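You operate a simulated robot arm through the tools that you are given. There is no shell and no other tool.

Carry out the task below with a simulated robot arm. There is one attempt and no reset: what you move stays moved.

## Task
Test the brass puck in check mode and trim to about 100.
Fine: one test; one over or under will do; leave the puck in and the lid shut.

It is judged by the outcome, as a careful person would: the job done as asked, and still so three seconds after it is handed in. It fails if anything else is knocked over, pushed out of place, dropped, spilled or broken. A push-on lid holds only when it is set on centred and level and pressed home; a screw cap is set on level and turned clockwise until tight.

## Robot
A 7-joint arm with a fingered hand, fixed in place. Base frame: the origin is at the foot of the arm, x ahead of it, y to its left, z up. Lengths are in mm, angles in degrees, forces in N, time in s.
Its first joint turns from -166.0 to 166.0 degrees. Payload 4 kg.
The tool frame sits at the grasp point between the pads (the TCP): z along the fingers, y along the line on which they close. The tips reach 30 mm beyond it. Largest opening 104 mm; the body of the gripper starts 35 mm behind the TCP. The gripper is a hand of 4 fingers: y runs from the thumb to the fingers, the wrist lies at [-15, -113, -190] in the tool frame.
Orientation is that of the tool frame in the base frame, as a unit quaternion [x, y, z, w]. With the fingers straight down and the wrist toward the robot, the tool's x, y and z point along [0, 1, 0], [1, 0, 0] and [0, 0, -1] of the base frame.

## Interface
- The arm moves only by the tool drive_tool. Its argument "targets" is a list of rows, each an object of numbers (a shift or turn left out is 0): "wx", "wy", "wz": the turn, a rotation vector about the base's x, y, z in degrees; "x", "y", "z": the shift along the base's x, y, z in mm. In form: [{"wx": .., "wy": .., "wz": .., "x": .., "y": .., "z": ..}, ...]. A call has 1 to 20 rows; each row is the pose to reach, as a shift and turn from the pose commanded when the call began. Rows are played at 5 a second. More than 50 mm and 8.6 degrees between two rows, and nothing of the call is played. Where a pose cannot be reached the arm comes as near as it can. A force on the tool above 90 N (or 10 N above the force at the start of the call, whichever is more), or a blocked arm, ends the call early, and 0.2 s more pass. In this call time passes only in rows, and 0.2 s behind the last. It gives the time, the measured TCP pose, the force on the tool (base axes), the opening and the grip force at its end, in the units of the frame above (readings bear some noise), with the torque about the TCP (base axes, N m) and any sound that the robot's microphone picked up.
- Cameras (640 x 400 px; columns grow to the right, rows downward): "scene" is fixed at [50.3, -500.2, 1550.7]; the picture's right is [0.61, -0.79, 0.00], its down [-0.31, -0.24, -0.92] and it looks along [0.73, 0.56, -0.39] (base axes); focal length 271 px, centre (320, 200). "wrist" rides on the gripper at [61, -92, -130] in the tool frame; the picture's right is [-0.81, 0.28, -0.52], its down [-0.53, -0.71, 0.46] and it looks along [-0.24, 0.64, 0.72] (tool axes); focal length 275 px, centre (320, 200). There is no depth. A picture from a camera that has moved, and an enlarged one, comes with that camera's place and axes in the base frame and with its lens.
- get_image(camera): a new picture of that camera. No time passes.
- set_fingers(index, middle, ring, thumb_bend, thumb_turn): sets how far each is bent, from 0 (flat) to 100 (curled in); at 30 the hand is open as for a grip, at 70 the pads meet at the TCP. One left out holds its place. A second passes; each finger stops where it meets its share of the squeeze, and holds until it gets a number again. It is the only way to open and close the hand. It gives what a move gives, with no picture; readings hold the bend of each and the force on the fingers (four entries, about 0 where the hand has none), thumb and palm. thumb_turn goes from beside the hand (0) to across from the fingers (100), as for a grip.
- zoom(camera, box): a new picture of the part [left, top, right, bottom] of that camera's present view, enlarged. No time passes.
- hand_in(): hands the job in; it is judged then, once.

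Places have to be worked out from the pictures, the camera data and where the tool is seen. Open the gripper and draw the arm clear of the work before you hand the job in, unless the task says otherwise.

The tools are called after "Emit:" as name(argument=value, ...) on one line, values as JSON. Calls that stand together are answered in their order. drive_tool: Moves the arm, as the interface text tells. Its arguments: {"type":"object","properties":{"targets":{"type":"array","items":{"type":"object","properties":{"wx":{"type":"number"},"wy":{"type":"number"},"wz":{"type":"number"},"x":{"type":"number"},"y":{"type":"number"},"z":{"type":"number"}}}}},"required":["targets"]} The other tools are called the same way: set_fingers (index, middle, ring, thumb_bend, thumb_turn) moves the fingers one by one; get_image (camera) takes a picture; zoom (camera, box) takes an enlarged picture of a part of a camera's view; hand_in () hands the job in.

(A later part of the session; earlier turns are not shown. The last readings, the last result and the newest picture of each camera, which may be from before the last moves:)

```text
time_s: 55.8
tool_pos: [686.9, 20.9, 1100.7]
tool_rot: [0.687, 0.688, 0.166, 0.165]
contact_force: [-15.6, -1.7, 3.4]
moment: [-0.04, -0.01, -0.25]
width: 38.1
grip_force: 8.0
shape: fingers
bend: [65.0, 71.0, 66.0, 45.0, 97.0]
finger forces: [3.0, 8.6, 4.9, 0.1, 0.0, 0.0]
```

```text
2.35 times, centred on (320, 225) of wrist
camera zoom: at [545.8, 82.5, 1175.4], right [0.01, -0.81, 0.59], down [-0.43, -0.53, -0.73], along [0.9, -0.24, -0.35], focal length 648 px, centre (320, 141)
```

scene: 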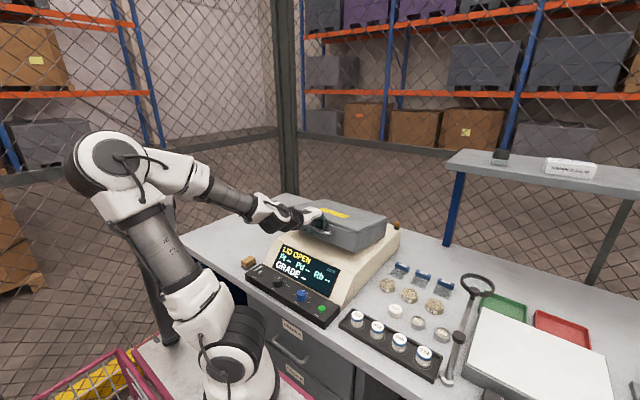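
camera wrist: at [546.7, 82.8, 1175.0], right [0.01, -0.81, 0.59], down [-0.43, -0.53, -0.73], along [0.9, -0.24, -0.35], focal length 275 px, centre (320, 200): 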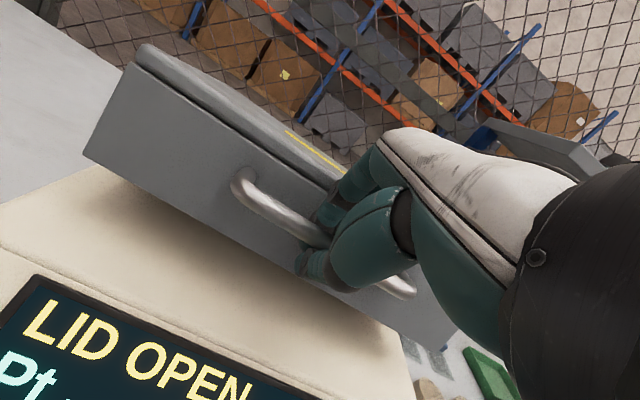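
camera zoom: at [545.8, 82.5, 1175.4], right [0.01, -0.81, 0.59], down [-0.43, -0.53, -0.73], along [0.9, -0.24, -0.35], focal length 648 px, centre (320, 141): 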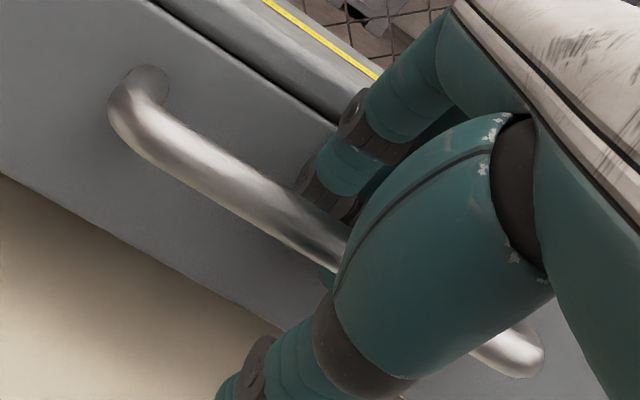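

The fingers are pinched between bar and lid wall when opening. I'll return them to where they were relaxed and slide the hand up and back along its own axis to withdraw.

Emit:
set_fingers(index=67, middle=70, ring=67)

Emit:
drive_tool(targets=[{"x": -1.5, "z": 3}, {"x": -3, "z": 6}, {"x": -4.5, "z": 9}])

Emit:
zoom(camera="scene", box=[295, 185, 395, 265])

```text
time_s: 56.8
tool_pos: [686.5, 20.9, 1101.3]
tool_rot: [0.688, 0.687, 0.165, 0.165]
contact_force: [-3.4, -0.9, -0.6]
moment: [-0.02, 0.01, -0.05]
width: 36.7
grip_force: 1.0
shape: fingers
bend: [67.0, 70.0, 68.0, 45.0, 97.0]
finger forces: [0.0, 2.0, 0.8, 0.1, 0.0, 0.0]
```

```text
time_s: 57.6
tool_pos: [682.0, 21.4, 1109.2]
tool_rot: [0.687, 0.689, 0.166, 0.164]
contact_force: [-1.8, 0.8, 0.6]
moment: [0.0, -0.01, -0.02]
width: 36.2
grip_force: 0.1
shape: fingers
bend: [67.0, 70.0, 67.0, 45.0, 97.0]
finger forces: [0.0, 0.5, 0.0, 0.0, 0.0, 0.0]
```

```text
5.00 times, centred on (345, 225) of scene
camera zoom: at [50.3, -500.2, 1550.7], right [0.61, -0.79, 0.0], down [-0.31, -0.24, -0.92], along [0.73, 0.56, -0.39], focal length 1356 px, centre (195, 75)
```

zoom: 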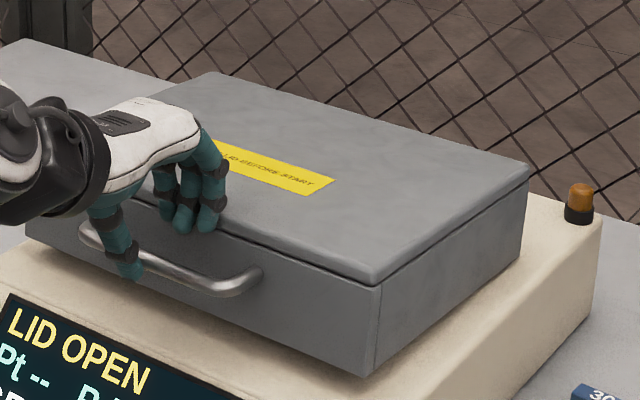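

The fingers came free and the lid is easing down by itself. I'll raise the hand clear and look again.

Emit:
drive_tool(targets=[{"x": -8, "z": 15}, {"x": -16, "z": 35}, {"x": -20, "z": 60}, {"x": -20, "z": 90, "wy": 5}])

Emit:
zoom(camera="scene", box=[240, 185, 410, 325])

Emit:
get_image(camera="wrist")

```text
time_s: 58.6
tool_pos: [661.2, 21.0, 1199.4]
tool_rot: [0.694, 0.694, 0.134, 0.135]
contact_force: [-0.4, 0.1, 0.5]
moment: [-0.01, 0.02, 0.01]
width: 36.1
grip_force: 0.1
shape: fingers
bend: [67.0, 70.0, 67.0, 45.0, 97.0]
finger forces: [0.1, 0.1, 0.0, 0.0, 0.0, 0.1]
```

```text
2.86 times, centred on (325, 255) of scene
camera zoom: at [50.3, -500.2, 1550.7], right [0.61, -0.79, 0.0], down [-0.31, -0.24, -0.92], along [0.73, 0.56, -0.39], focal length 775 px, centre (306, 43)
```

zoom: 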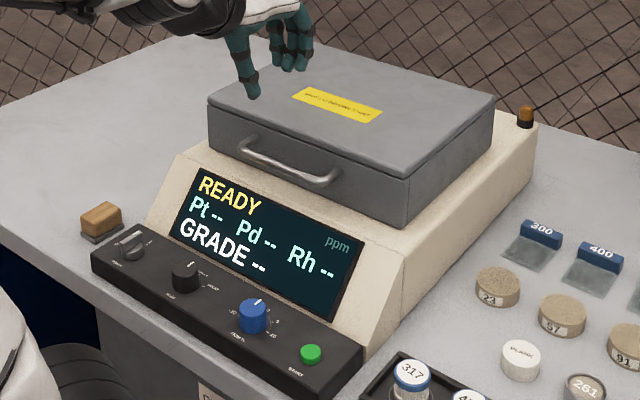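

```text
taken
camera wrist: at [528.2, 82.9, 1286.8], right [0.06, -0.81, 0.58], down [-0.49, -0.53, -0.69], along [0.87, -0.24, -0.43], focal length 275 px, centre (320, 200)
```

wrist: 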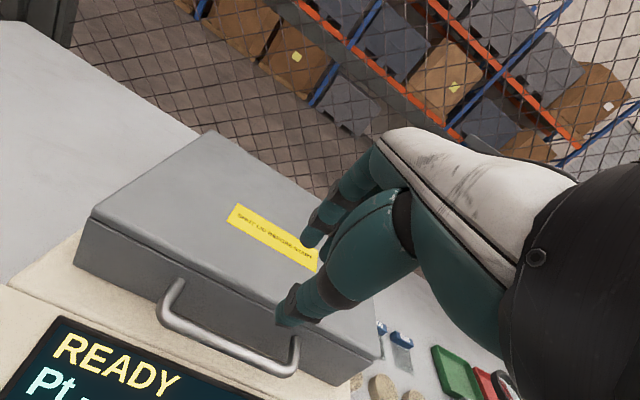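

The lid is shut and the display reads READY. Next the MODE knob: I'll straighten the hand and back off to a spot where the wrist camera sees the control panel closely.

Emit:
drive_tool(targets=[{"x": -25, "y": -4, "z": 0, "wy": 4}, {"x": -55, "y": -9, "z": 0, "wy": 9}, {"x": -85, "y": -14, "z": -15, "wy": 14}, {"x": -115, "y": -18, "z": -45, "wy": 18}, {"x": -140, "y": -22, "z": -80, "wy": 22}, {"x": -153, "y": -26, "z": -110, "wy": 22}, {"x": -153, "y": -26, "z": -140, "wy": 22}])

Emit:
get_image(camera="wrist")

Emit:
get_image(camera="scene")

```text
time_s: 60.2
tool_pos: [534.3, 12.5, 1101.7]
tool_rot: [0.707, 0.707, -0.001, 0.0]
contact_force: [-0.5, -0.1, 1.0]
moment: [0.02, -0.06, 0.0]
width: 36.3
grip_force: 0.1
shape: fingers
bend: [67.0, 70.0, 67.0, 45.0, 97.0]
finger forces: [0.0, 0.0, 0.0, 0.0, 0.1, 0.1]
out of reach, approached as far as the arm can: row 6, 7
```

```text
taken
camera wrist: at [442.8, 74.1, 1232.1], right [0.28, -0.81, 0.52], down [-0.71, -0.53, -0.45], along [0.64, -0.24, -0.73], focal length 275 px, centre (320, 200)
```

wrist: 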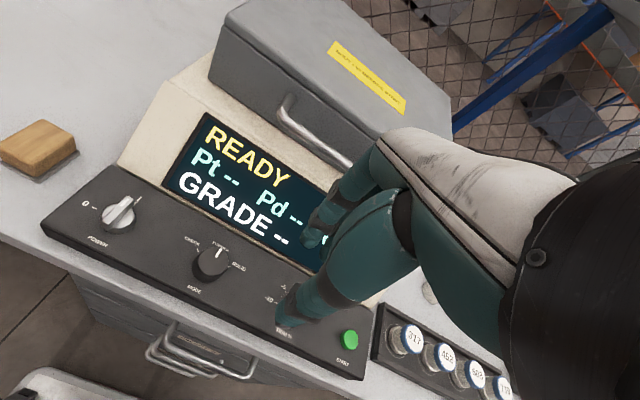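

```text
taken
```

scene: 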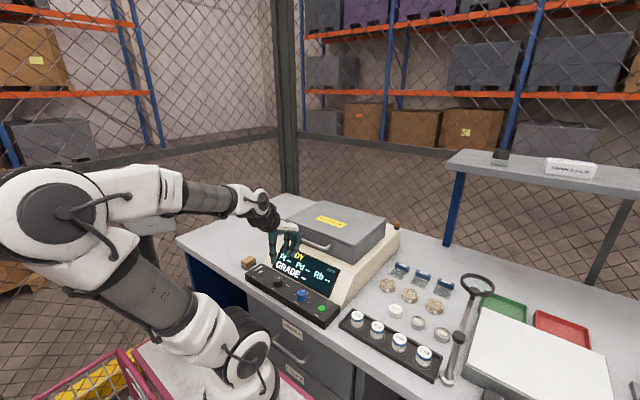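

The arm stopped at (534,12,1102), a local limit, but the panel is in good view. Zooming on the controls to locate them.

Emit:
zoom(camera="wrist", box=[60, 170, 300, 340])

Emit:
zoom(camera="wrist", box=[160, 220, 260, 300])

Emit:
zoom(camera="scene", box=[240, 250, 345, 335])

```text
2.35 times, centred on (180, 255) of wrist
camera zoom: at [442.8, 74.1, 1232.1], right [0.28, -0.81, 0.52], down [-0.71, -0.53, -0.45], along [0.64, -0.24, -0.73], focal length 648 px, centre (649, 71)
```

zoom: 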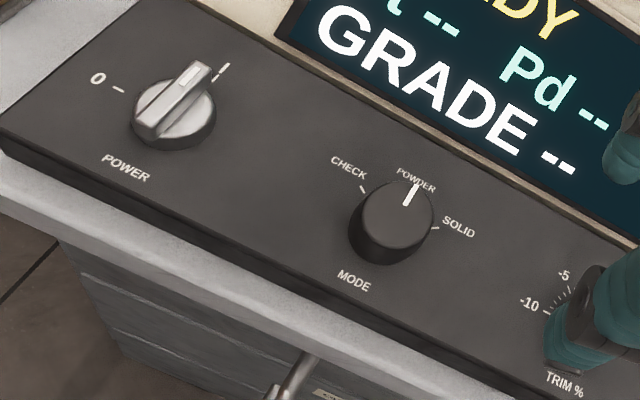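

```text
5.00 times, centred on (210, 260) of wrist
camera zoom: at [442.8, 74.1, 1232.1], right [0.28, -0.81, 0.52], down [-0.71, -0.53, -0.45], along [0.64, -0.24, -0.73], focal length 1376 px, centre (870, -100)
```

zoom: 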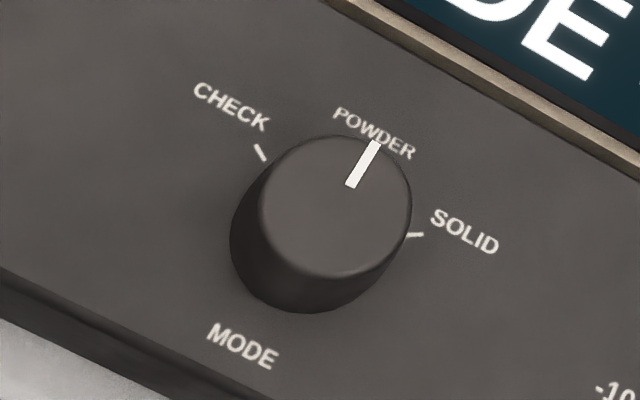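

```text
4.71 times, centred on (292, 292) of scene
camera zoom: at [50.3, -500.2, 1550.7], right [0.61, -0.79, 0.0], down [-0.31, -0.24, -0.92], along [0.73, 0.56, -0.39], focal length 1276 px, centre (449, -235)
```

zoom: 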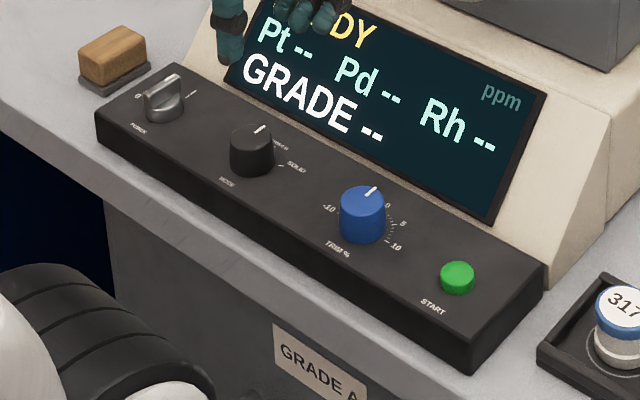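

MODE knob's top centre is about (546,62,952), ~30 mm across, on a nearly level panel at z≈930; the pointer is on POWDER (toward +x) and the CHECK tick is about 60° counter-clockwise from above. I'll pre-shape the fingers and come above the knob with the hand pre-turned −30° so a +60° twist stays comfortable.

Emit:
set_fingers(index=50, middle=50, ring=50, thumb_bend=50)

Emit:
drive_tool(targets=[{"x": 2, "y": 10, "wz": -6}, {"x": 5, "y": 20, "wz": -12}, {"x": 8, "y": 30, "wz": -18}, {"x": 10, "y": 40, "wz": -24, "z": -10}, {"x": 12, "y": 49.5, "wz": -30, "z": -25}])

Emit:
get_image(camera="wrist")

Emit:
get_image(camera="scene")

```text
time_s: 61.2
tool_pos: [533.4, 11.9, 1100.7]
tool_rot: [0.707, 0.707, 0.0, 0.0]
contact_force: [0.3, -0.2, 0.5]
moment: [0.01, -0.01, -0.03]
width: 52.2
grip_force: 0.1
shape: fingers
bend: [50.0, 50.0, 50.0, 50.0, 98.0]
finger forces: [0.1, 0.1, 0.0, 0.1, 0.0, 0.0]
```

```text
time_s: 62.4
tool_pos: [551.1, 56.5, 1077.9]
tool_rot: [0.869, 0.495, 0.003, -0.004]
contact_force: [-0.6, 0.5, -0.5]
moment: [-0.05, -0.03, -0.01]
width: 51.9
grip_force: 0.0
shape: fingers
bend: [50.0, 50.0, 50.0, 50.0, 98.0]
finger forces: [0.0, 0.0, 0.0, 0.0, 0.1, 0.0]
```

```text
taken
camera wrist: at [502.6, 156.6, 1210.3], right [-0.18, -0.84, 0.51], down [-0.88, -0.09, -0.46], along [0.43, -0.53, -0.73], focal length 275 px, centre (320, 200)
```

wrist: 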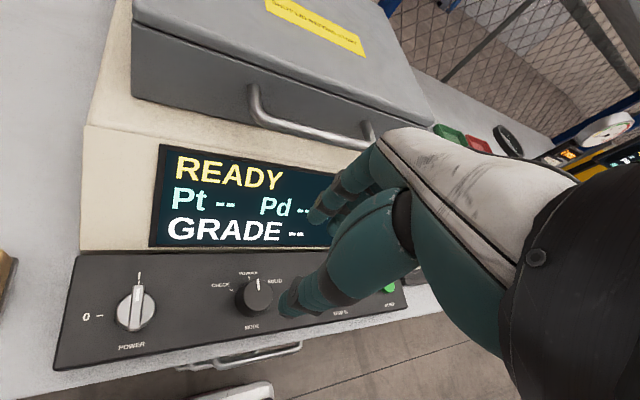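

```text
taken
```

scene: 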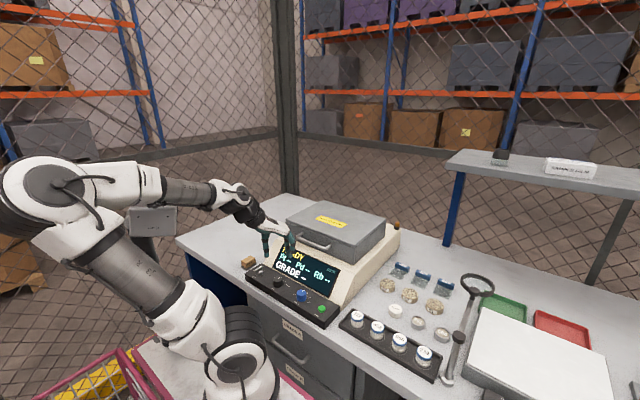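

The arm is above the knob with the pre-turn. I'll lower toward z≈1000 and check the actual position reached.

Emit:
drive_tool(targets=[{"z": -15}, {"z": -30}, {"z": -45}, {"z": -60}, {"z": -75}])

Emit:
get_image(camera="wrist")

Emit:
zoom(camera="scene", box=[235, 220, 345, 325])

```text
time_s: 63.6
tool_pos: [550.6, 59.6, 1001.5]
tool_rot: [0.869, 0.495, -0.001, -0.015]
contact_force: [-0.4, 0.6, -0.5]
moment: [0.01, 0.02, 0.01]
width: 52.1
grip_force: 0.0
shape: fingers
bend: [50.0, 50.0, 50.0, 50.0, 98.0]
finger forces: [0.1, 0.0, 0.0, 0.0, 0.0, 0.0]
```

```text
taken
camera wrist: at [505.0, 156.0, 1136.7], right [-0.17, -0.85, 0.5], down [-0.89, -0.08, -0.44], along [0.42, -0.52, -0.74], focal length 275 px, centre (320, 200)
```

wrist: 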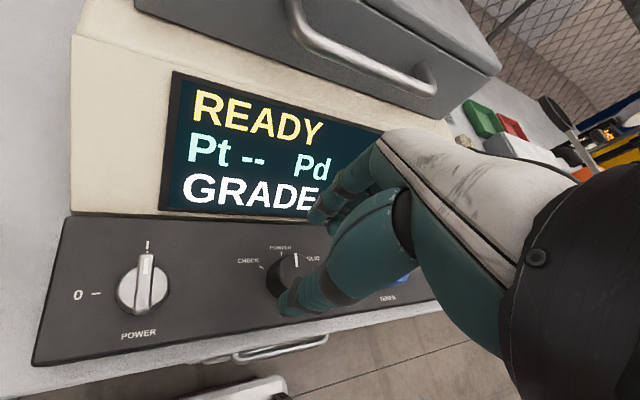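

```text
3.81 times, centred on (290, 272) of scene
camera zoom: at [50.3, -500.2, 1550.7], right [0.61, -0.79, 0.0], down [-0.31, -0.24, -0.92], along [0.73, 0.56, -0.39], focal length 1033 px, centre (434, -76)
```

zoom: 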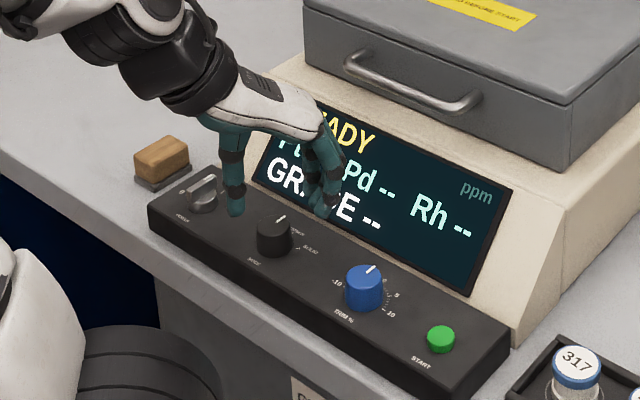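

Knob location re-confirmed in the scene view at (546,62). Correcting the small offset and lowering so the fingertips straddle the knob.

Emit:
drive_tool(targets=[{"x": -2, "y": 1, "z": -4}, {"x": -4, "y": 2.5, "z": -10}, {"x": -4, "y": 2.5, "z": -18}])

Emit:
zoom(camera="scene", box=[255, 250, 310, 295])

Emit:
zoom(camera="wrist", box=[200, 180, 400, 340])

```text
time_s: 64.4
tool_pos: [553.0, 65.5, 990.8]
tool_rot: [0.871, 0.491, 0.002, -0.019]
contact_force: [-0.2, 0.2, 0.4]
moment: [0.03, -0.01, -0.01]
width: 52.4
grip_force: 0.0
shape: fingers
bend: [50.0, 50.0, 50.0, 50.0, 98.0]
finger forces: [0.0, 0.1, 0.1, 0.0, 0.1, 0.0]
out of reach, approached as far as the arm can: row 1, 2, 3
```

```text
8.89 times, centred on (282, 272) of scene
camera zoom: at [50.3, -500.2, 1550.7], right [0.61, -0.79, 0.0], down [-0.31, -0.24, -0.92], along [0.73, 0.56, -0.39], focal length 2411 px, centre (653, -444)
```

zoom: 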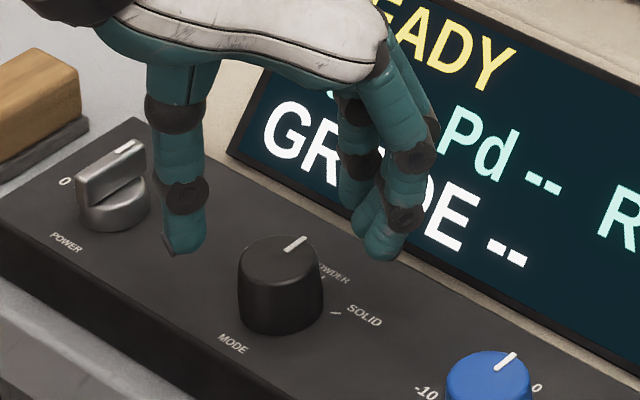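

```text
2.50 times, centred on (300, 260) of wrist
camera zoom: at [508.5, 162.5, 1125.0], right [-0.18, -0.85, 0.49], down [-0.89, -0.07, -0.44], along [0.41, -0.52, -0.75], focal length 688 px, centre (370, 50)
```

zoom: 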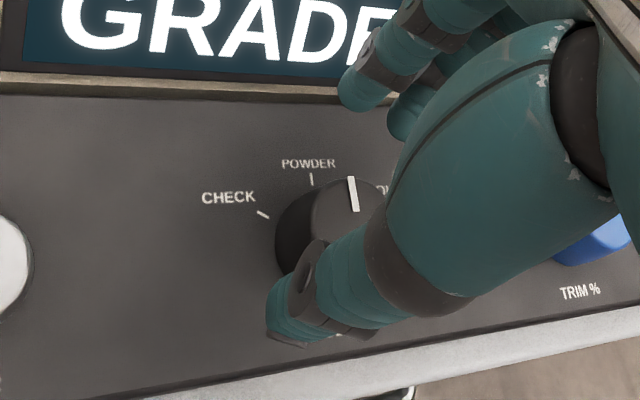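

The arm is too folded to come lower here with the wrist toward the robot. Turning the hand about −90° puts the wrist off to the side and farther out, so I'll rise and rotate the hand to about −120° yaw over the knob.

Emit:
drive_tool(targets=[{"z": 25}, {"z": 50, "wz": -4}, {"z": 65, "wz": -12, "x": -1}, {"z": 65, "wz": -20, "x": -2}, {"z": 65, "wz": -28, "x": -3}, {"z": 65, "wz": -36, "x": -4}, {"z": 65, "wz": -44, "x": -5, "y": -1}, {"z": 65, "wz": -52, "x": -6, "y": -2}, {"z": 65, "wz": -60, "x": -6.5, "y": -3}])

Emit:
get_image(camera="scene")

Emit:
get_image(camera="wrist")

```text
time_s: 66.3
tool_pos: [536.0, 83.6, 1063.3]
tool_rot: [0.993, 0.091, -0.026, -0.075]
contact_force: [-0.3, -0.2, -0.5]
moment: [0.01, 0.01, 0.04]
width: 52.1
grip_force: 0.0
shape: fingers
bend: [50.0, 50.0, 50.0, 50.0, 98.0]
finger forces: [0.0, 0.1, 0.1, 0.0, 0.0, 0.1]
stopped in row 9: the arm was blocked; the commanded pose is now the measured one
```

```text
taken
```

scene: 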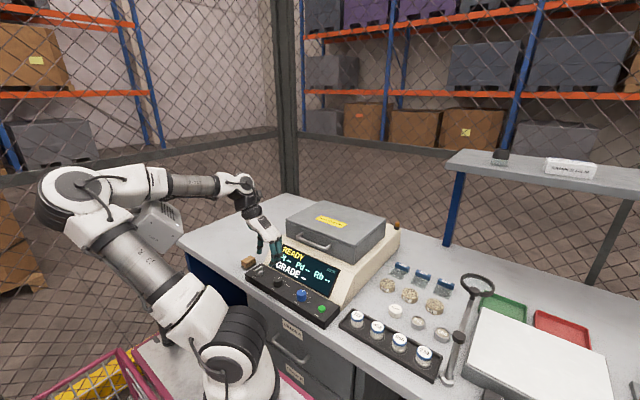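

```text
taken
camera wrist: at [587.6, 166.9, 1204.0], right [-0.71, -0.49, 0.5], down [-0.68, 0.66, -0.32], along [-0.17, -0.57, -0.81], focal length 275 px, centre (320, 200)
```

wrist: 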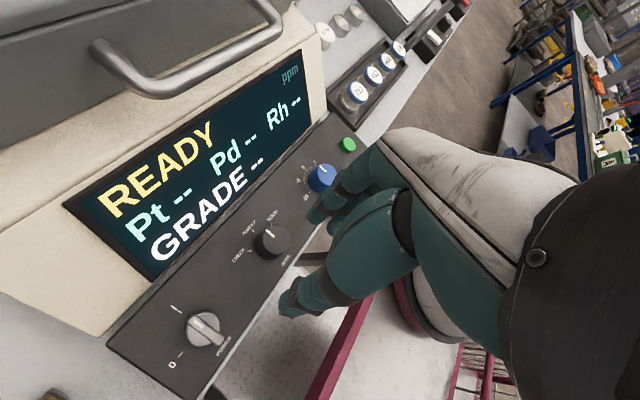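

The arm was blocked partway. I need to see what it's touching — there's a white box on a pole near the elbow.

Emit:
zoom(camera="scene", box=[0, 130, 280, 400])

Emit:
zoom(camera="scene", box=[100, 160, 220, 270])

```text
1.48 times, centred on (140, 265) of scene
camera zoom: at [50.3, -500.2, 1550.7], right [0.61, -0.79, 0.0], down [-0.31, -0.24, -0.92], along [0.73, 0.56, -0.39], focal length 402 px, centre (587, 104)
```

zoom: 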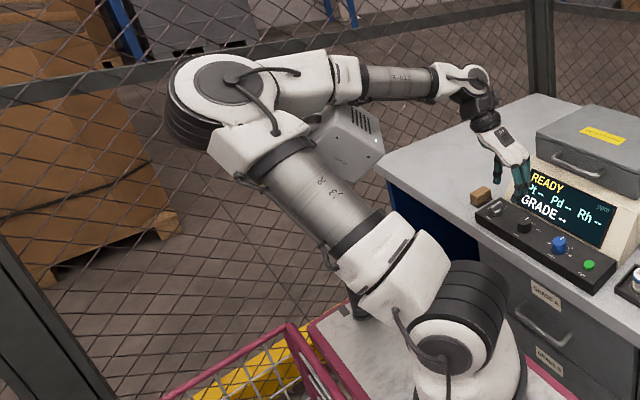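

```text
3.64 times, centred on (160, 215) of scene
camera zoom: at [50.3, -500.2, 1550.7], right [0.61, -0.79, 0.0], down [-0.31, -0.24, -0.92], along [0.73, 0.56, -0.39], focal length 986 px, centre (902, 146)
```

zoom: 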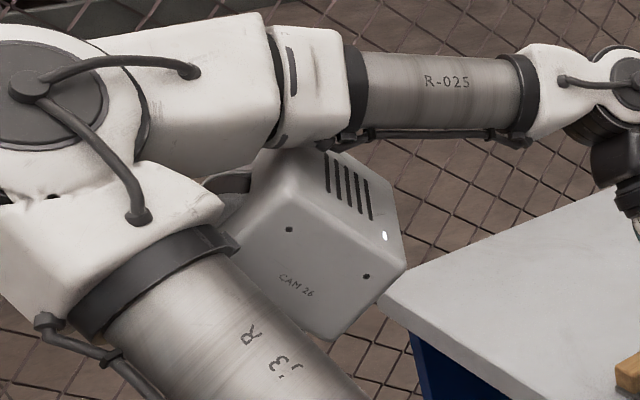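

The "CAM 26" box on its pole looks like it may have shifted or be in contact with the arm. Looking closer before moving anything.

Emit:
zoom(camera="scene", box=[130, 180, 200, 255])

Emit:
zoom(camera="scene", box=[110, 270, 220, 370])

```text
5.33 times, centred on (165, 218) of scene
camera zoom: at [50.3, -500.2, 1550.7], right [0.61, -0.79, 0.0], down [-0.31, -0.24, -0.92], along [0.73, 0.56, -0.39], focal length 1446 px, centre (1147, 107)
```

zoom: 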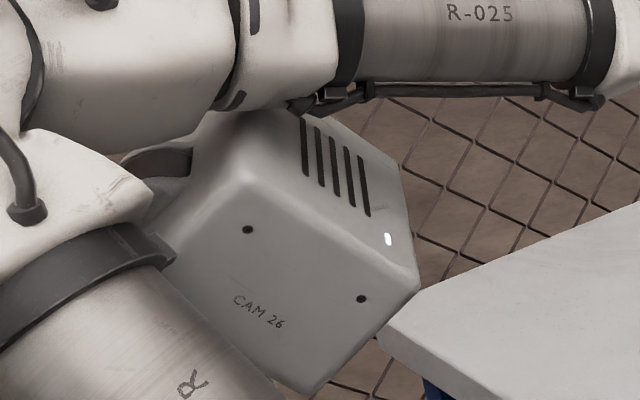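

```text
4.00 times, centred on (165, 320) of scene
camera zoom: at [50.3, -500.2, 1550.7], right [0.61, -0.79, 0.0], down [-0.31, -0.24, -0.92], along [0.73, 0.56, -0.39], focal length 1085 px, centre (940, -280)
```

zoom: 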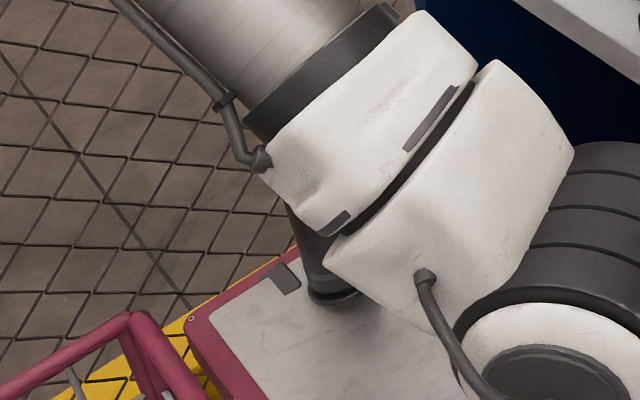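

The mast's foot hasn't moved, but the camera head may have been touched by the elbow. I'll back out along the reverse path (undoing the yaw) rather than push further, then re-inspect.

Emit:
drive_tool(targets=[{"x": 2, "y": -3, "wz": 6}, {"x": 4, "y": -6, "wz": 12}, {"x": 6, "y": -9, "wz": 19}, {"x": 9, "y": -12, "wz": 26}, {"x": 12, "y": -16, "wz": 34}, {"x": 15, "y": -20, "wz": 42}, {"x": 16, "y": -22, "wz": 49}])

Emit:
zoom(camera="scene", box=[0, 130, 280, 400])

Emit:
zoom(camera="scene", box=[110, 170, 210, 260])

```text
time_s: 67.9
tool_pos: [550.0, 60.8, 1059.1]
tool_rot: [0.866, 0.495, -0.055, -0.052]
contact_force: [-0.3, -0.5, 0.7]
moment: [-0.02, 0.0, 0.01]
width: 52.0
grip_force: 0.0
shape: fingers
bend: [50.0, 50.0, 50.0, 50.0, 98.0]
finger forces: [0.1, 0.0, 0.0, 0.1, 0.0, 0.0]
```

```text
1.48 times, centred on (140, 265) of scene
camera zoom: at [50.3, -500.2, 1550.7], right [0.61, -0.79, 0.0], down [-0.31, -0.24, -0.92], along [0.73, 0.56, -0.39], focal length 402 px, centre (587, 104)
```

zoom: 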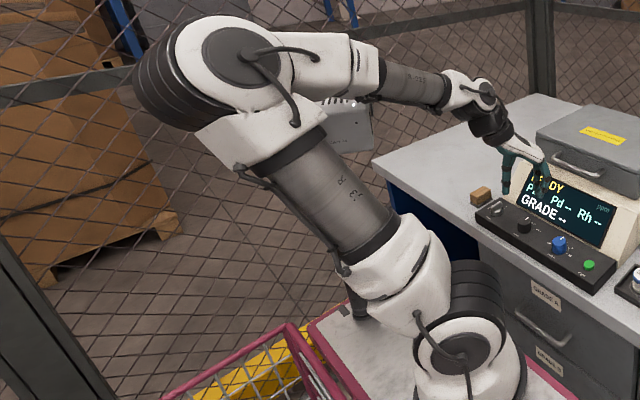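

```text
4.44 times, centred on (160, 215) of scene
camera zoom: at [50.3, -500.2, 1550.7], right [0.61, -0.79, 0.0], down [-0.31, -0.24, -0.92], along [0.73, 0.56, -0.39], focal length 1205 px, centre (1031, 133)
```

zoom: 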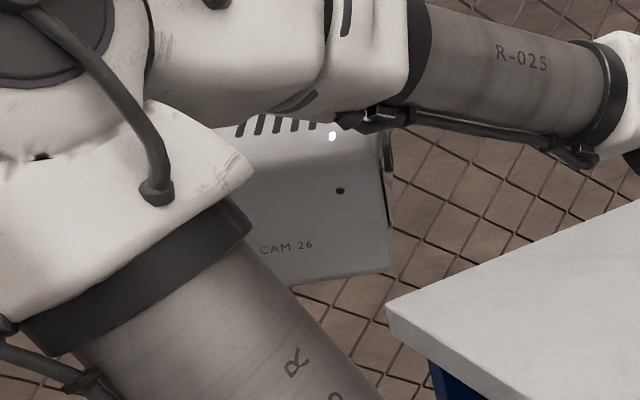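

The head is upright again now that the arm has backed off, so the contact was the elbow swinging toward that mast with negative yaw. I'll avoid that side: rise, move outward, and turn the hand the other way (positive yaw), watching the mast.

Emit:
drive_tool(targets=[{"x": 8, "y": -5, "z": 15, "wy": -3, "wx": -1}, {"x": 18, "y": -10, "z": 30, "wy": -6, "wx": -2}, {"x": 30, "y": -15, "z": 45, "wy": -8.5, "wx": -2}])

Emit:
drive_tool(targets=[{"x": 5, "y": -5, "wz": 7.5, "z": 10}, {"x": 10, "y": -10, "wz": 15, "z": 15}, {"x": 15, "y": -15, "wz": 22.5, "z": 15}, {"x": 20, "y": -20, "wz": 30, "z": 15}])

Emit:
get_image(camera="scene")

Emit:
zoom(camera="scene", box=[90, 160, 220, 260])

```text
time_s: 68.7
tool_pos: [582.9, 46.2, 1107.4]
tool_rot: [0.869, 0.495, 0.002, -0.001]
contact_force: [0.4, -0.3, 0.0]
moment: [0.02, 0.0, 0.02]
width: 52.2
grip_force: 0.1
shape: fingers
bend: [50.0, 50.0, 50.0, 50.0, 98.0]
finger forces: [0.0, 0.0, 0.0, 0.1, 0.0, 0.0]
```

```text
time_s: 69.7
tool_pos: [600.6, 25.8, 1119.4]
tool_rot: [0.71, 0.704, 0.0, -0.002]
contact_force: [0.4, -0.8, -0.1]
moment: [-0.05, 0.01, 0.0]
width: 52.1
grip_force: 0.3
shape: fingers
bend: [50.0, 50.0, 50.0, 50.0, 98.0]
finger forces: [0.0, 0.0, 0.0, 0.0, 0.0, 0.1]
```

```text
taken
```

scene: 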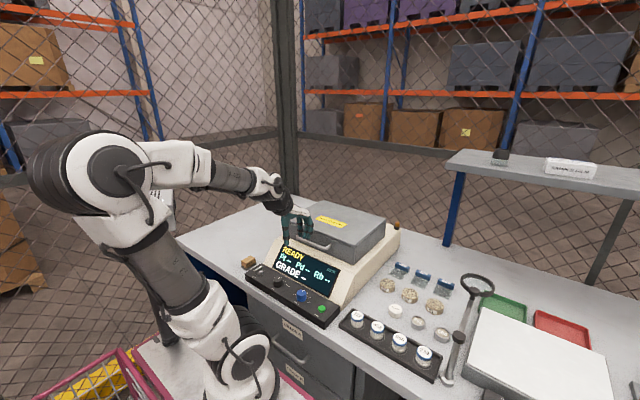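

```text
4.00 times, centred on (155, 210) of scene
camera zoom: at [50.3, -500.2, 1550.7], right [0.61, -0.79, 0.0], down [-0.31, -0.24, -0.92], along [0.73, 0.56, -0.39], focal length 1085 px, centre (980, 160)
```

zoom: 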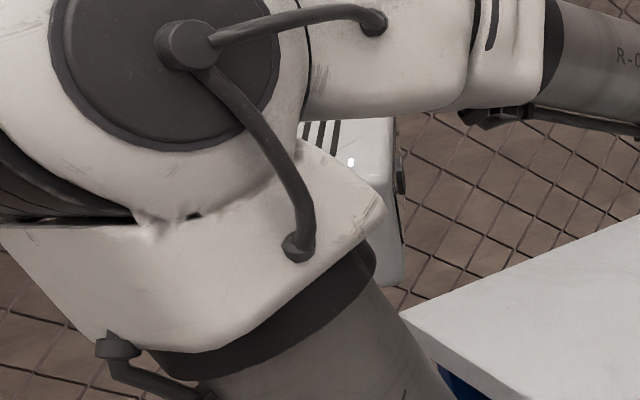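

Orientation is restored (ψ≈0) at (600,26,1119), and the mast head looks undisturbed. Now yawing the other way by +60°.

Emit:
drive_tool(targets=[{"wz": 7.5}, {"wz": 15}, {"wz": 22.5}, {"wz": 30}, {"wz": 37.5}, {"wz": 45}, {"wz": 52.5}, {"wz": 60}])

Emit:
get_image(camera="scene")

Emit:
get_image(camera="wrist")

```text
time_s: 71.5
tool_pos: [600.6, 26.7, 1120.5]
tool_rot: [0.263, 0.965, 0.001, -0.002]
contact_force: [0.3, 0.7, 0.2]
moment: [0.02, 0.03, 0.01]
width: 52.1
grip_force: 0.0
shape: fingers
bend: [50.0, 50.0, 50.0, 50.0, 98.0]
finger forces: [0.0, 0.0, 0.1, 0.0, 0.0, 0.1]
```

```text
taken
```

scene: 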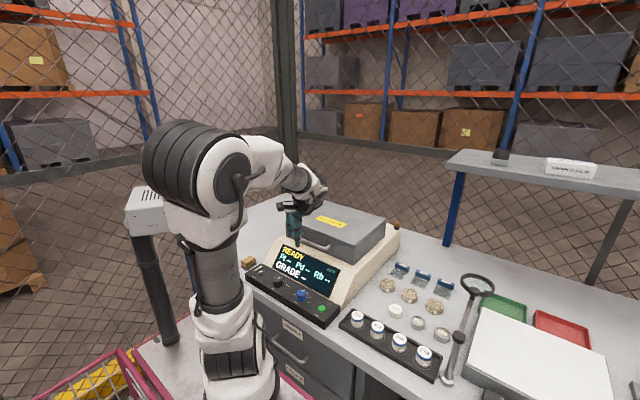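

```text
taken
camera wrist: at [501.5, -21.7, 1251.3], right [0.84, -0.18, 0.51], down [0.1, -0.88, -0.46], along [0.54, 0.43, -0.72], focal length 275 px, centre (320, 200)
```

wrist: 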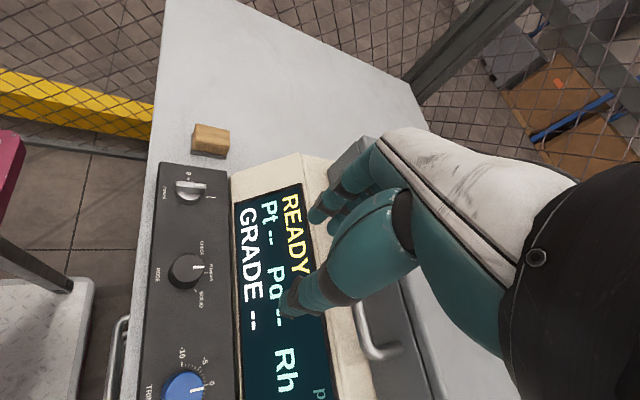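

Positive yaw works cleanly, and the mast and its camera head are standing in their original position. Now moving over the MODE knob at height.

Emit:
drive_tool(targets=[{"x": -15, "y": 10, "z": 0}, {"x": -35, "y": 24, "z": -15}, {"x": -54, "y": 36, "z": -40}, {"x": -54, "y": 36, "z": -70}, {"x": -54, "y": 36, "z": -100}])

Emit:
get_image(camera="wrist")

Emit:
get_image(camera="scene")

```text
time_s: 72.7
tool_pos: [558.4, 64.4, 1029.2]
tool_rot: [0.264, 0.964, -0.001, -0.003]
contact_force: [0.0, -0.4, -0.6]
moment: [0.0, 0.03, -0.03]
width: 52.3
grip_force: 0.2
shape: fingers
bend: [50.0, 50.0, 50.0, 50.0, 98.0]
finger forces: [0.0, 0.0, 0.0, 0.1, 0.1, 0.0]
out of reach, approached as far as the arm can: row 5
```

```text
taken
camera wrist: at [459.5, 15.7, 1161.5], right [0.84, -0.18, 0.51], down [0.09, -0.88, -0.46], along [0.53, 0.43, -0.73], focal length 275 px, centre (320, 200)
```

wrist: 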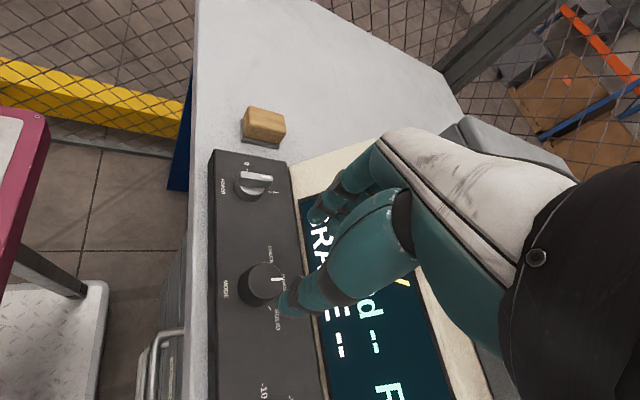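

```text
taken
```

scene: 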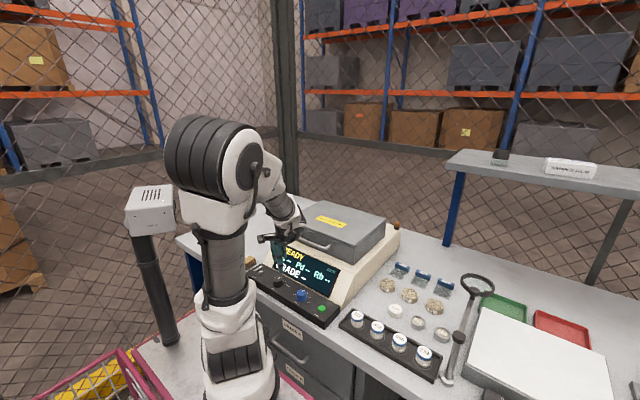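

Still short of reach at this yaw: the folded arm needs the wrist farther from the robot. I'll rise slightly and yaw on to 120°, which moves the wrist outward, then try to descend.

Emit:
drive_tool(targets=[{"z": 20, "wz": 7}, {"z": 25, "wz": 14}, {"z": 25, "wz": 21}, {"z": 25, "wz": 28}, {"z": 25, "wz": 35}, {"z": 25, "wz": 42}, {"z": 25, "wz": 49}, {"z": 25, "wz": 56}])

Emit:
get_image(camera="scene")

Emit:
get_image(camera="wrist")

```text
time_s: 74.5
tool_pos: [557.3, 66.1, 1054.6]
tool_rot: [-0.22, 0.975, 0.0, -0.001]
contact_force: [-1.1, -0.2, 0.4]
moment: [-0.01, -0.03, 0.03]
width: 52.1
grip_force: 0.2
shape: fingers
bend: [50.0, 50.0, 50.0, 50.0, 98.0]
finger forces: [0.0, 0.0, 0.0, 0.0, 0.0, 0.0]
```

```text
taken
```

scene: 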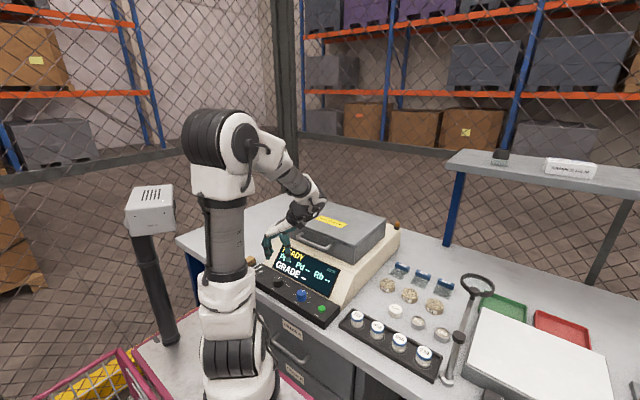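

```text
taken
camera wrist: at [543.5, -43.1, 1186.2], right [0.62, 0.6, 0.51], down [0.79, -0.42, -0.46], along [-0.06, 0.69, -0.73], focal length 275 px, centre (320, 200)
```

wrist: 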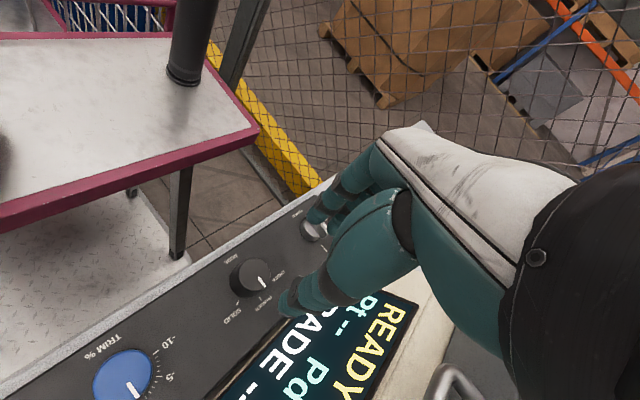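

Yaw is now ~115° with the arm relaxed. Moving directly over the knob and descending to about z=1000.

Emit:
drive_tool(targets=[{"x": -5, "y": -1, "z": -10}, {"x": -11, "y": -2.4, "z": -25}, {"x": -12, "y": -2.4, "z": -40}, {"x": -12, "y": -2.4, "z": -54}])

Emit:
get_image(camera="wrist")

Emit:
zoom(camera="scene", box=[235, 210, 345, 310])

```text
time_s: 75.5
tool_pos: [547.0, 64.9, 999.6]
tool_rot: [-0.219, 0.976, -0.001, -0.003]
contact_force: [0.2, -0.2, -0.1]
moment: [0.05, 0.0, 0.01]
width: 52.4
grip_force: 0.1
shape: fingers
bend: [50.0, 50.0, 50.0, 50.0, 98.0]
finger forces: [0.0, 0.0, 0.0, 0.0, 0.0, 0.0]
```

```text
taken
camera wrist: at [531.8, -44.9, 1131.2], right [0.62, 0.6, 0.51], down [0.79, -0.42, -0.46], along [-0.06, 0.69, -0.73], focal length 275 px, centre (320, 200)
```

wrist: 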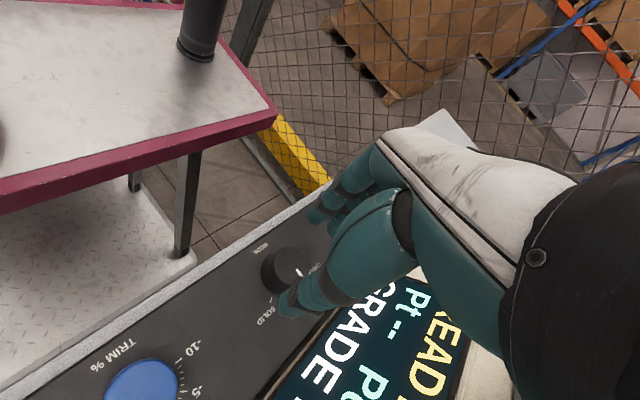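

```text
4.00 times, centred on (290, 260) of scene
camera zoom: at [50.3, -500.2, 1550.7], right [0.61, -0.79, 0.0], down [-0.31, -0.24, -0.92], along [0.73, 0.56, -0.39], focal length 1085 px, centre (440, -40)
```

zoom: 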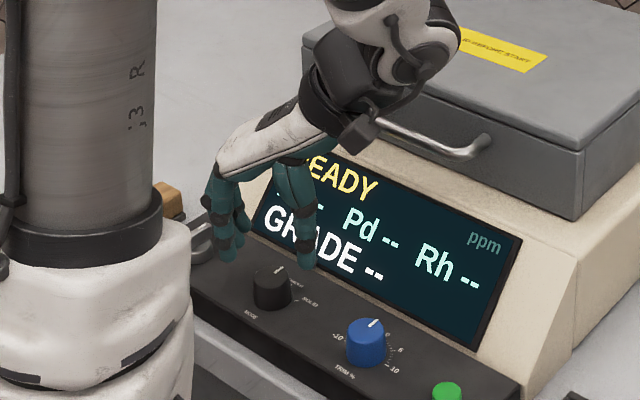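

Directly above the knob and reachable. Lowering 32 mm so the tips straddle the knob just above the panel.

Emit:
drive_tool(targets=[{"z": -10}, {"z": -20}, {"z": -28}, {"z": -32}])

Emit:
zoom(camera="scene", box=[255, 245, 315, 300])

Emit:
zoom(camera="wrist", box=[200, 160, 400, 330])

```text
time_s: 76.5
tool_pos: [546.1, 62.6, 967.9]
tool_rot: [-0.22, 0.975, 0.0, -0.002]
contact_force: [0.0, -0.8, 0.5]
moment: [0.0, -0.01, -0.02]
width: 52.1
grip_force: 0.2
shape: fingers
bend: [50.0, 50.0, 50.0, 50.0, 98.0]
finger forces: [0.1, 0.1, 0.0, 0.0, 0.0, 0.0]
```

```text
7.27 times, centred on (285, 272) of scene
camera zoom: at [50.3, -500.2, 1550.7], right [0.61, -0.79, 0.0], down [-0.31, -0.24, -0.92], along [0.73, 0.56, -0.39], focal length 1972 px, centre (574, -327)
```

zoom: 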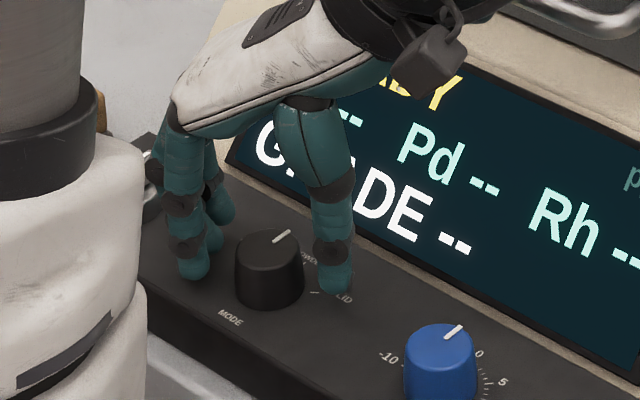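

```text
2.35 times, centred on (300, 245) of wrist
camera zoom: at [530.7, -45.5, 1099.4], right [0.62, 0.6, 0.51], down [0.79, -0.42, -0.46], along [-0.06, 0.69, -0.73], focal length 648 px, centre (367, 94)
```

zoom: 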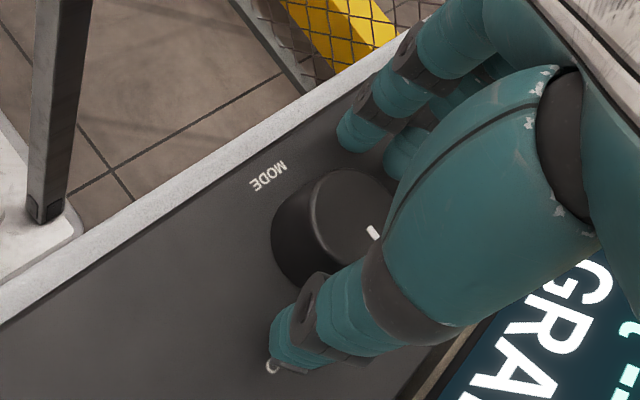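

The knob sits between thumb and fingers. Closing index, middle and thumb on it.

Emit:
set_fingers(index=66, middle=66, thumb_bend=66)

Emit:
zoom(camera="scene", box=[255, 245, 315, 300])

Emit:
zoom(camera="wrist", box=[200, 160, 400, 330])

```text
time_s: 77.5
tool_pos: [546.1, 62.6, 967.6]
tool_rot: [-0.22, 0.976, -0.001, -0.002]
contact_force: [0.4, -1.2, -1.0]
moment: [-0.01, 0.0, 0.02]
width: 26.0
grip_force: 4.7
shape: fingers
bend: [61.0, 65.0, 50.0, 60.0, 99.0]
finger forces: [3.1, 1.1, 0.0, 0.1, 5.3, 0.0]
```

```text
7.27 times, centred on (285, 272) of scene
camera zoom: at [50.3, -500.2, 1550.7], right [0.61, -0.79, 0.0], down [-0.31, -0.24, -0.92], along [0.73, 0.56, -0.39], focal length 1972 px, centre (574, -327)
```

zoom: 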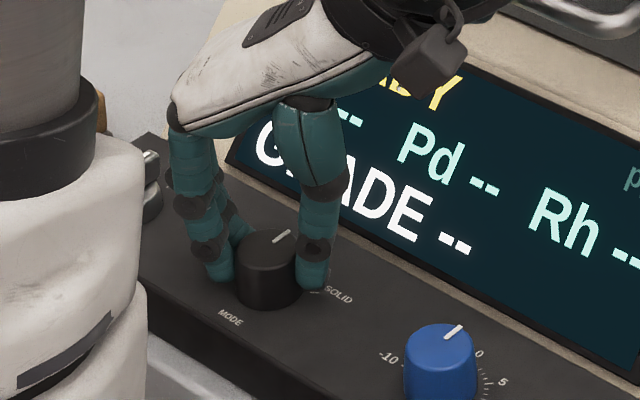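

```text
2.35 times, centred on (300, 245) of wrist
camera zoom: at [530.8, -45.5, 1099.5], right [0.62, 0.6, 0.51], down [0.79, -0.42, -0.46], along [-0.06, 0.69, -0.73], focal length 648 px, centre (367, 94)
```

zoom: 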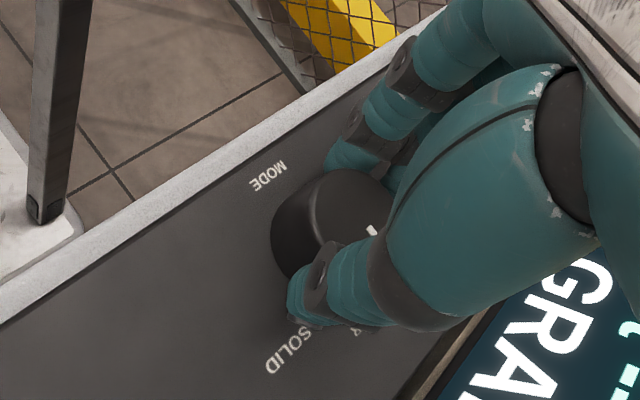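

Contact is made at ~5 N. I'll squeeze a bit firmer, then start twisting +20° and watch the pointer.

Emit:
set_fingers(index=72, middle=74, thumb_bend=72)

Emit:
drive_tool(targets=[{"wz": 5}, {"wz": 10}, {"wz": 15}, {"wz": 20}])

Emit:
zoom(camera="scene", box=[255, 245, 315, 300])

```text
time_s: 78.5
tool_pos: [546.6, 63.0, 968.2]
tool_rot: [-0.22, 0.976, -0.001, -0.002]
contact_force: [0.6, 5.1, -3.3]
moment: [0.13, -0.03, 0.0]
width: 25.0
grip_force: 12.8
shape: fingers
bend: [62.0, 66.0, 50.0, 61.0, 99.0]
finger forces: [7.6, 7.5, 0.0, 0.0, 10.5, 0.1]
```

```text
time_s: 79.5
tool_pos: [545.0, 62.6, 968.0]
tool_rot: [-0.387, 0.922, -0.001, -0.003]
contact_force: [-1.8, 8.7, -4.2]
moment: [0.21, 0.04, 0.0]
width: 24.9
grip_force: 13.2
shape: fingers
bend: [61.0, 65.0, 50.0, 62.0, 99.0]
finger forces: [8.1, 9.6, 0.0, 0.0, 9.0, 0.1]
```

```text
7.27 times, centred on (285, 272) of scene
camera zoom: at [50.3, -500.2, 1550.7], right [0.61, -0.79, 0.0], down [-0.31, -0.24, -0.92], along [0.73, 0.56, -0.39], focal length 1972 px, centre (574, -327)
```

zoom: 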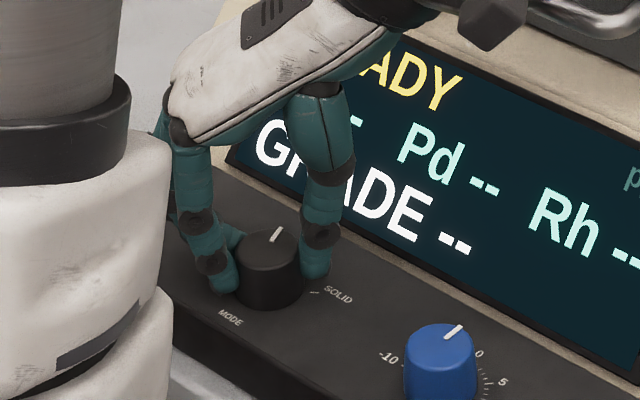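

The pointer turned with the hand by about 20°. Continuing another 20°.

Emit:
drive_tool(targets=[{"wz": 5}, {"wz": 10}, {"wz": 15}, {"wz": 20}])

Emit:
zoom(camera="scene", box=[245, 215, 325, 300])

Emit:
get_image(camera="wrist")

```text
time_s: 80.5
tool_pos: [546.4, 63.0, 969.3]
tool_rot: [-0.541, 0.841, 0.0, -0.002]
contact_force: [-7.7, 7.0, -5.9]
moment: [0.23, 0.2, -0.04]
width: 24.8
grip_force: 12.9
shape: fingers
bend: [59.0, 65.0, 50.0, 63.0, 99.0]
finger forces: [9.1, 9.3, 0.1, 0.0, 7.9, 0.0]
```

```text
4.71 times, centred on (285, 258) of scene
camera zoom: at [50.3, -500.2, 1550.7], right [0.61, -0.79, 0.0], down [-0.31, -0.24, -0.92], along [0.73, 0.56, -0.39], focal length 1276 px, centre (485, -71)
```

zoom: 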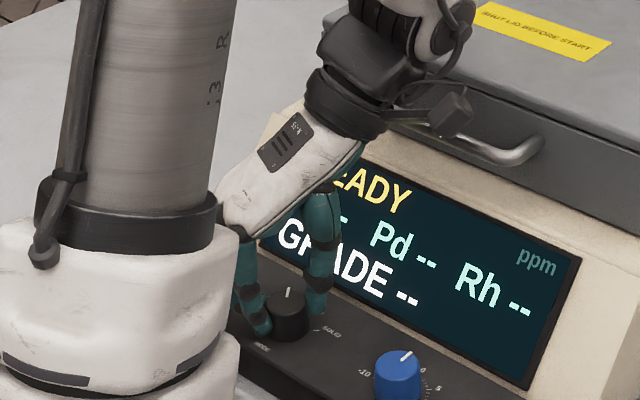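

```text
taken
camera wrist: at [604.7, -30.1, 1100.0], right [0.09, 0.85, 0.51], down [0.87, 0.19, -0.46], along [-0.49, 0.49, -0.72], focal length 275 px, centre (320, 200)
```

wrist: 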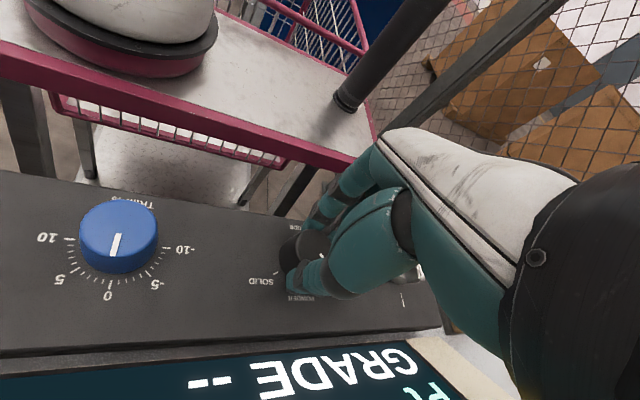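

At +40° now. The wrist camera housing is nearing the lid handle but still ~65 mm away. Turning another 12°, then checking the pointer.

Emit:
drive_tool(targets=[{"wz": 4}, {"wz": 8}, {"wz": 12}])

Emit:
zoom(camera="scene", box=[260, 250, 310, 300])

Emit:
zoom(camera="wrist", box=[200, 200, 400, 320])

```text
time_s: 81.3
tool_pos: [545.7, 62.3, 967.9]
tool_rot: [-0.626, 0.78, -0.002, -0.001]
contact_force: [-9.6, 6.3, -5.3]
moment: [0.19, 0.31, -0.03]
width: 24.8
grip_force: 13.7
shape: fingers
bend: [59.0, 65.0, 50.0, 63.0, 99.0]
finger forces: [9.2, 9.7, 0.0, 0.1, 7.7, 0.0]
```

```text
8.00 times, centred on (285, 275) of scene
camera zoom: at [50.3, -500.2, 1550.7], right [0.61, -0.79, 0.0], down [-0.31, -0.24, -0.92], along [0.73, 0.56, -0.39], focal length 2170 px, centre (600, -400)
```

zoom: 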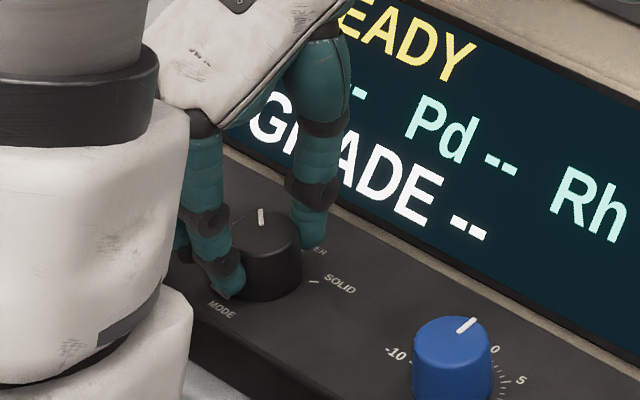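

```text
3.20 times, centred on (300, 260) of wrist
camera zoom: at [622.5, -15.6, 1100.1], right [-0.09, 0.85, 0.51], down [0.81, 0.36, -0.46], along [-0.58, 0.38, -0.73], focal length 881 px, centre (384, 8)
```

zoom: 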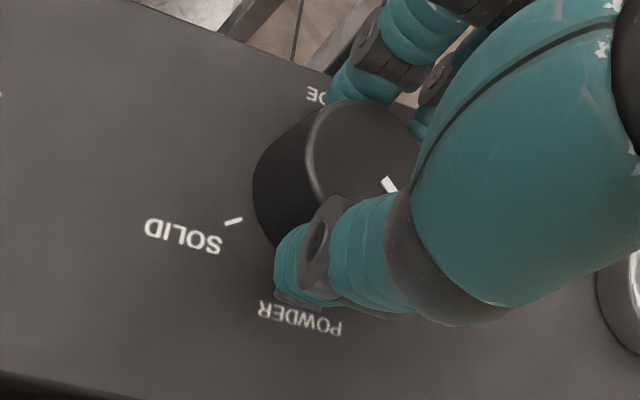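

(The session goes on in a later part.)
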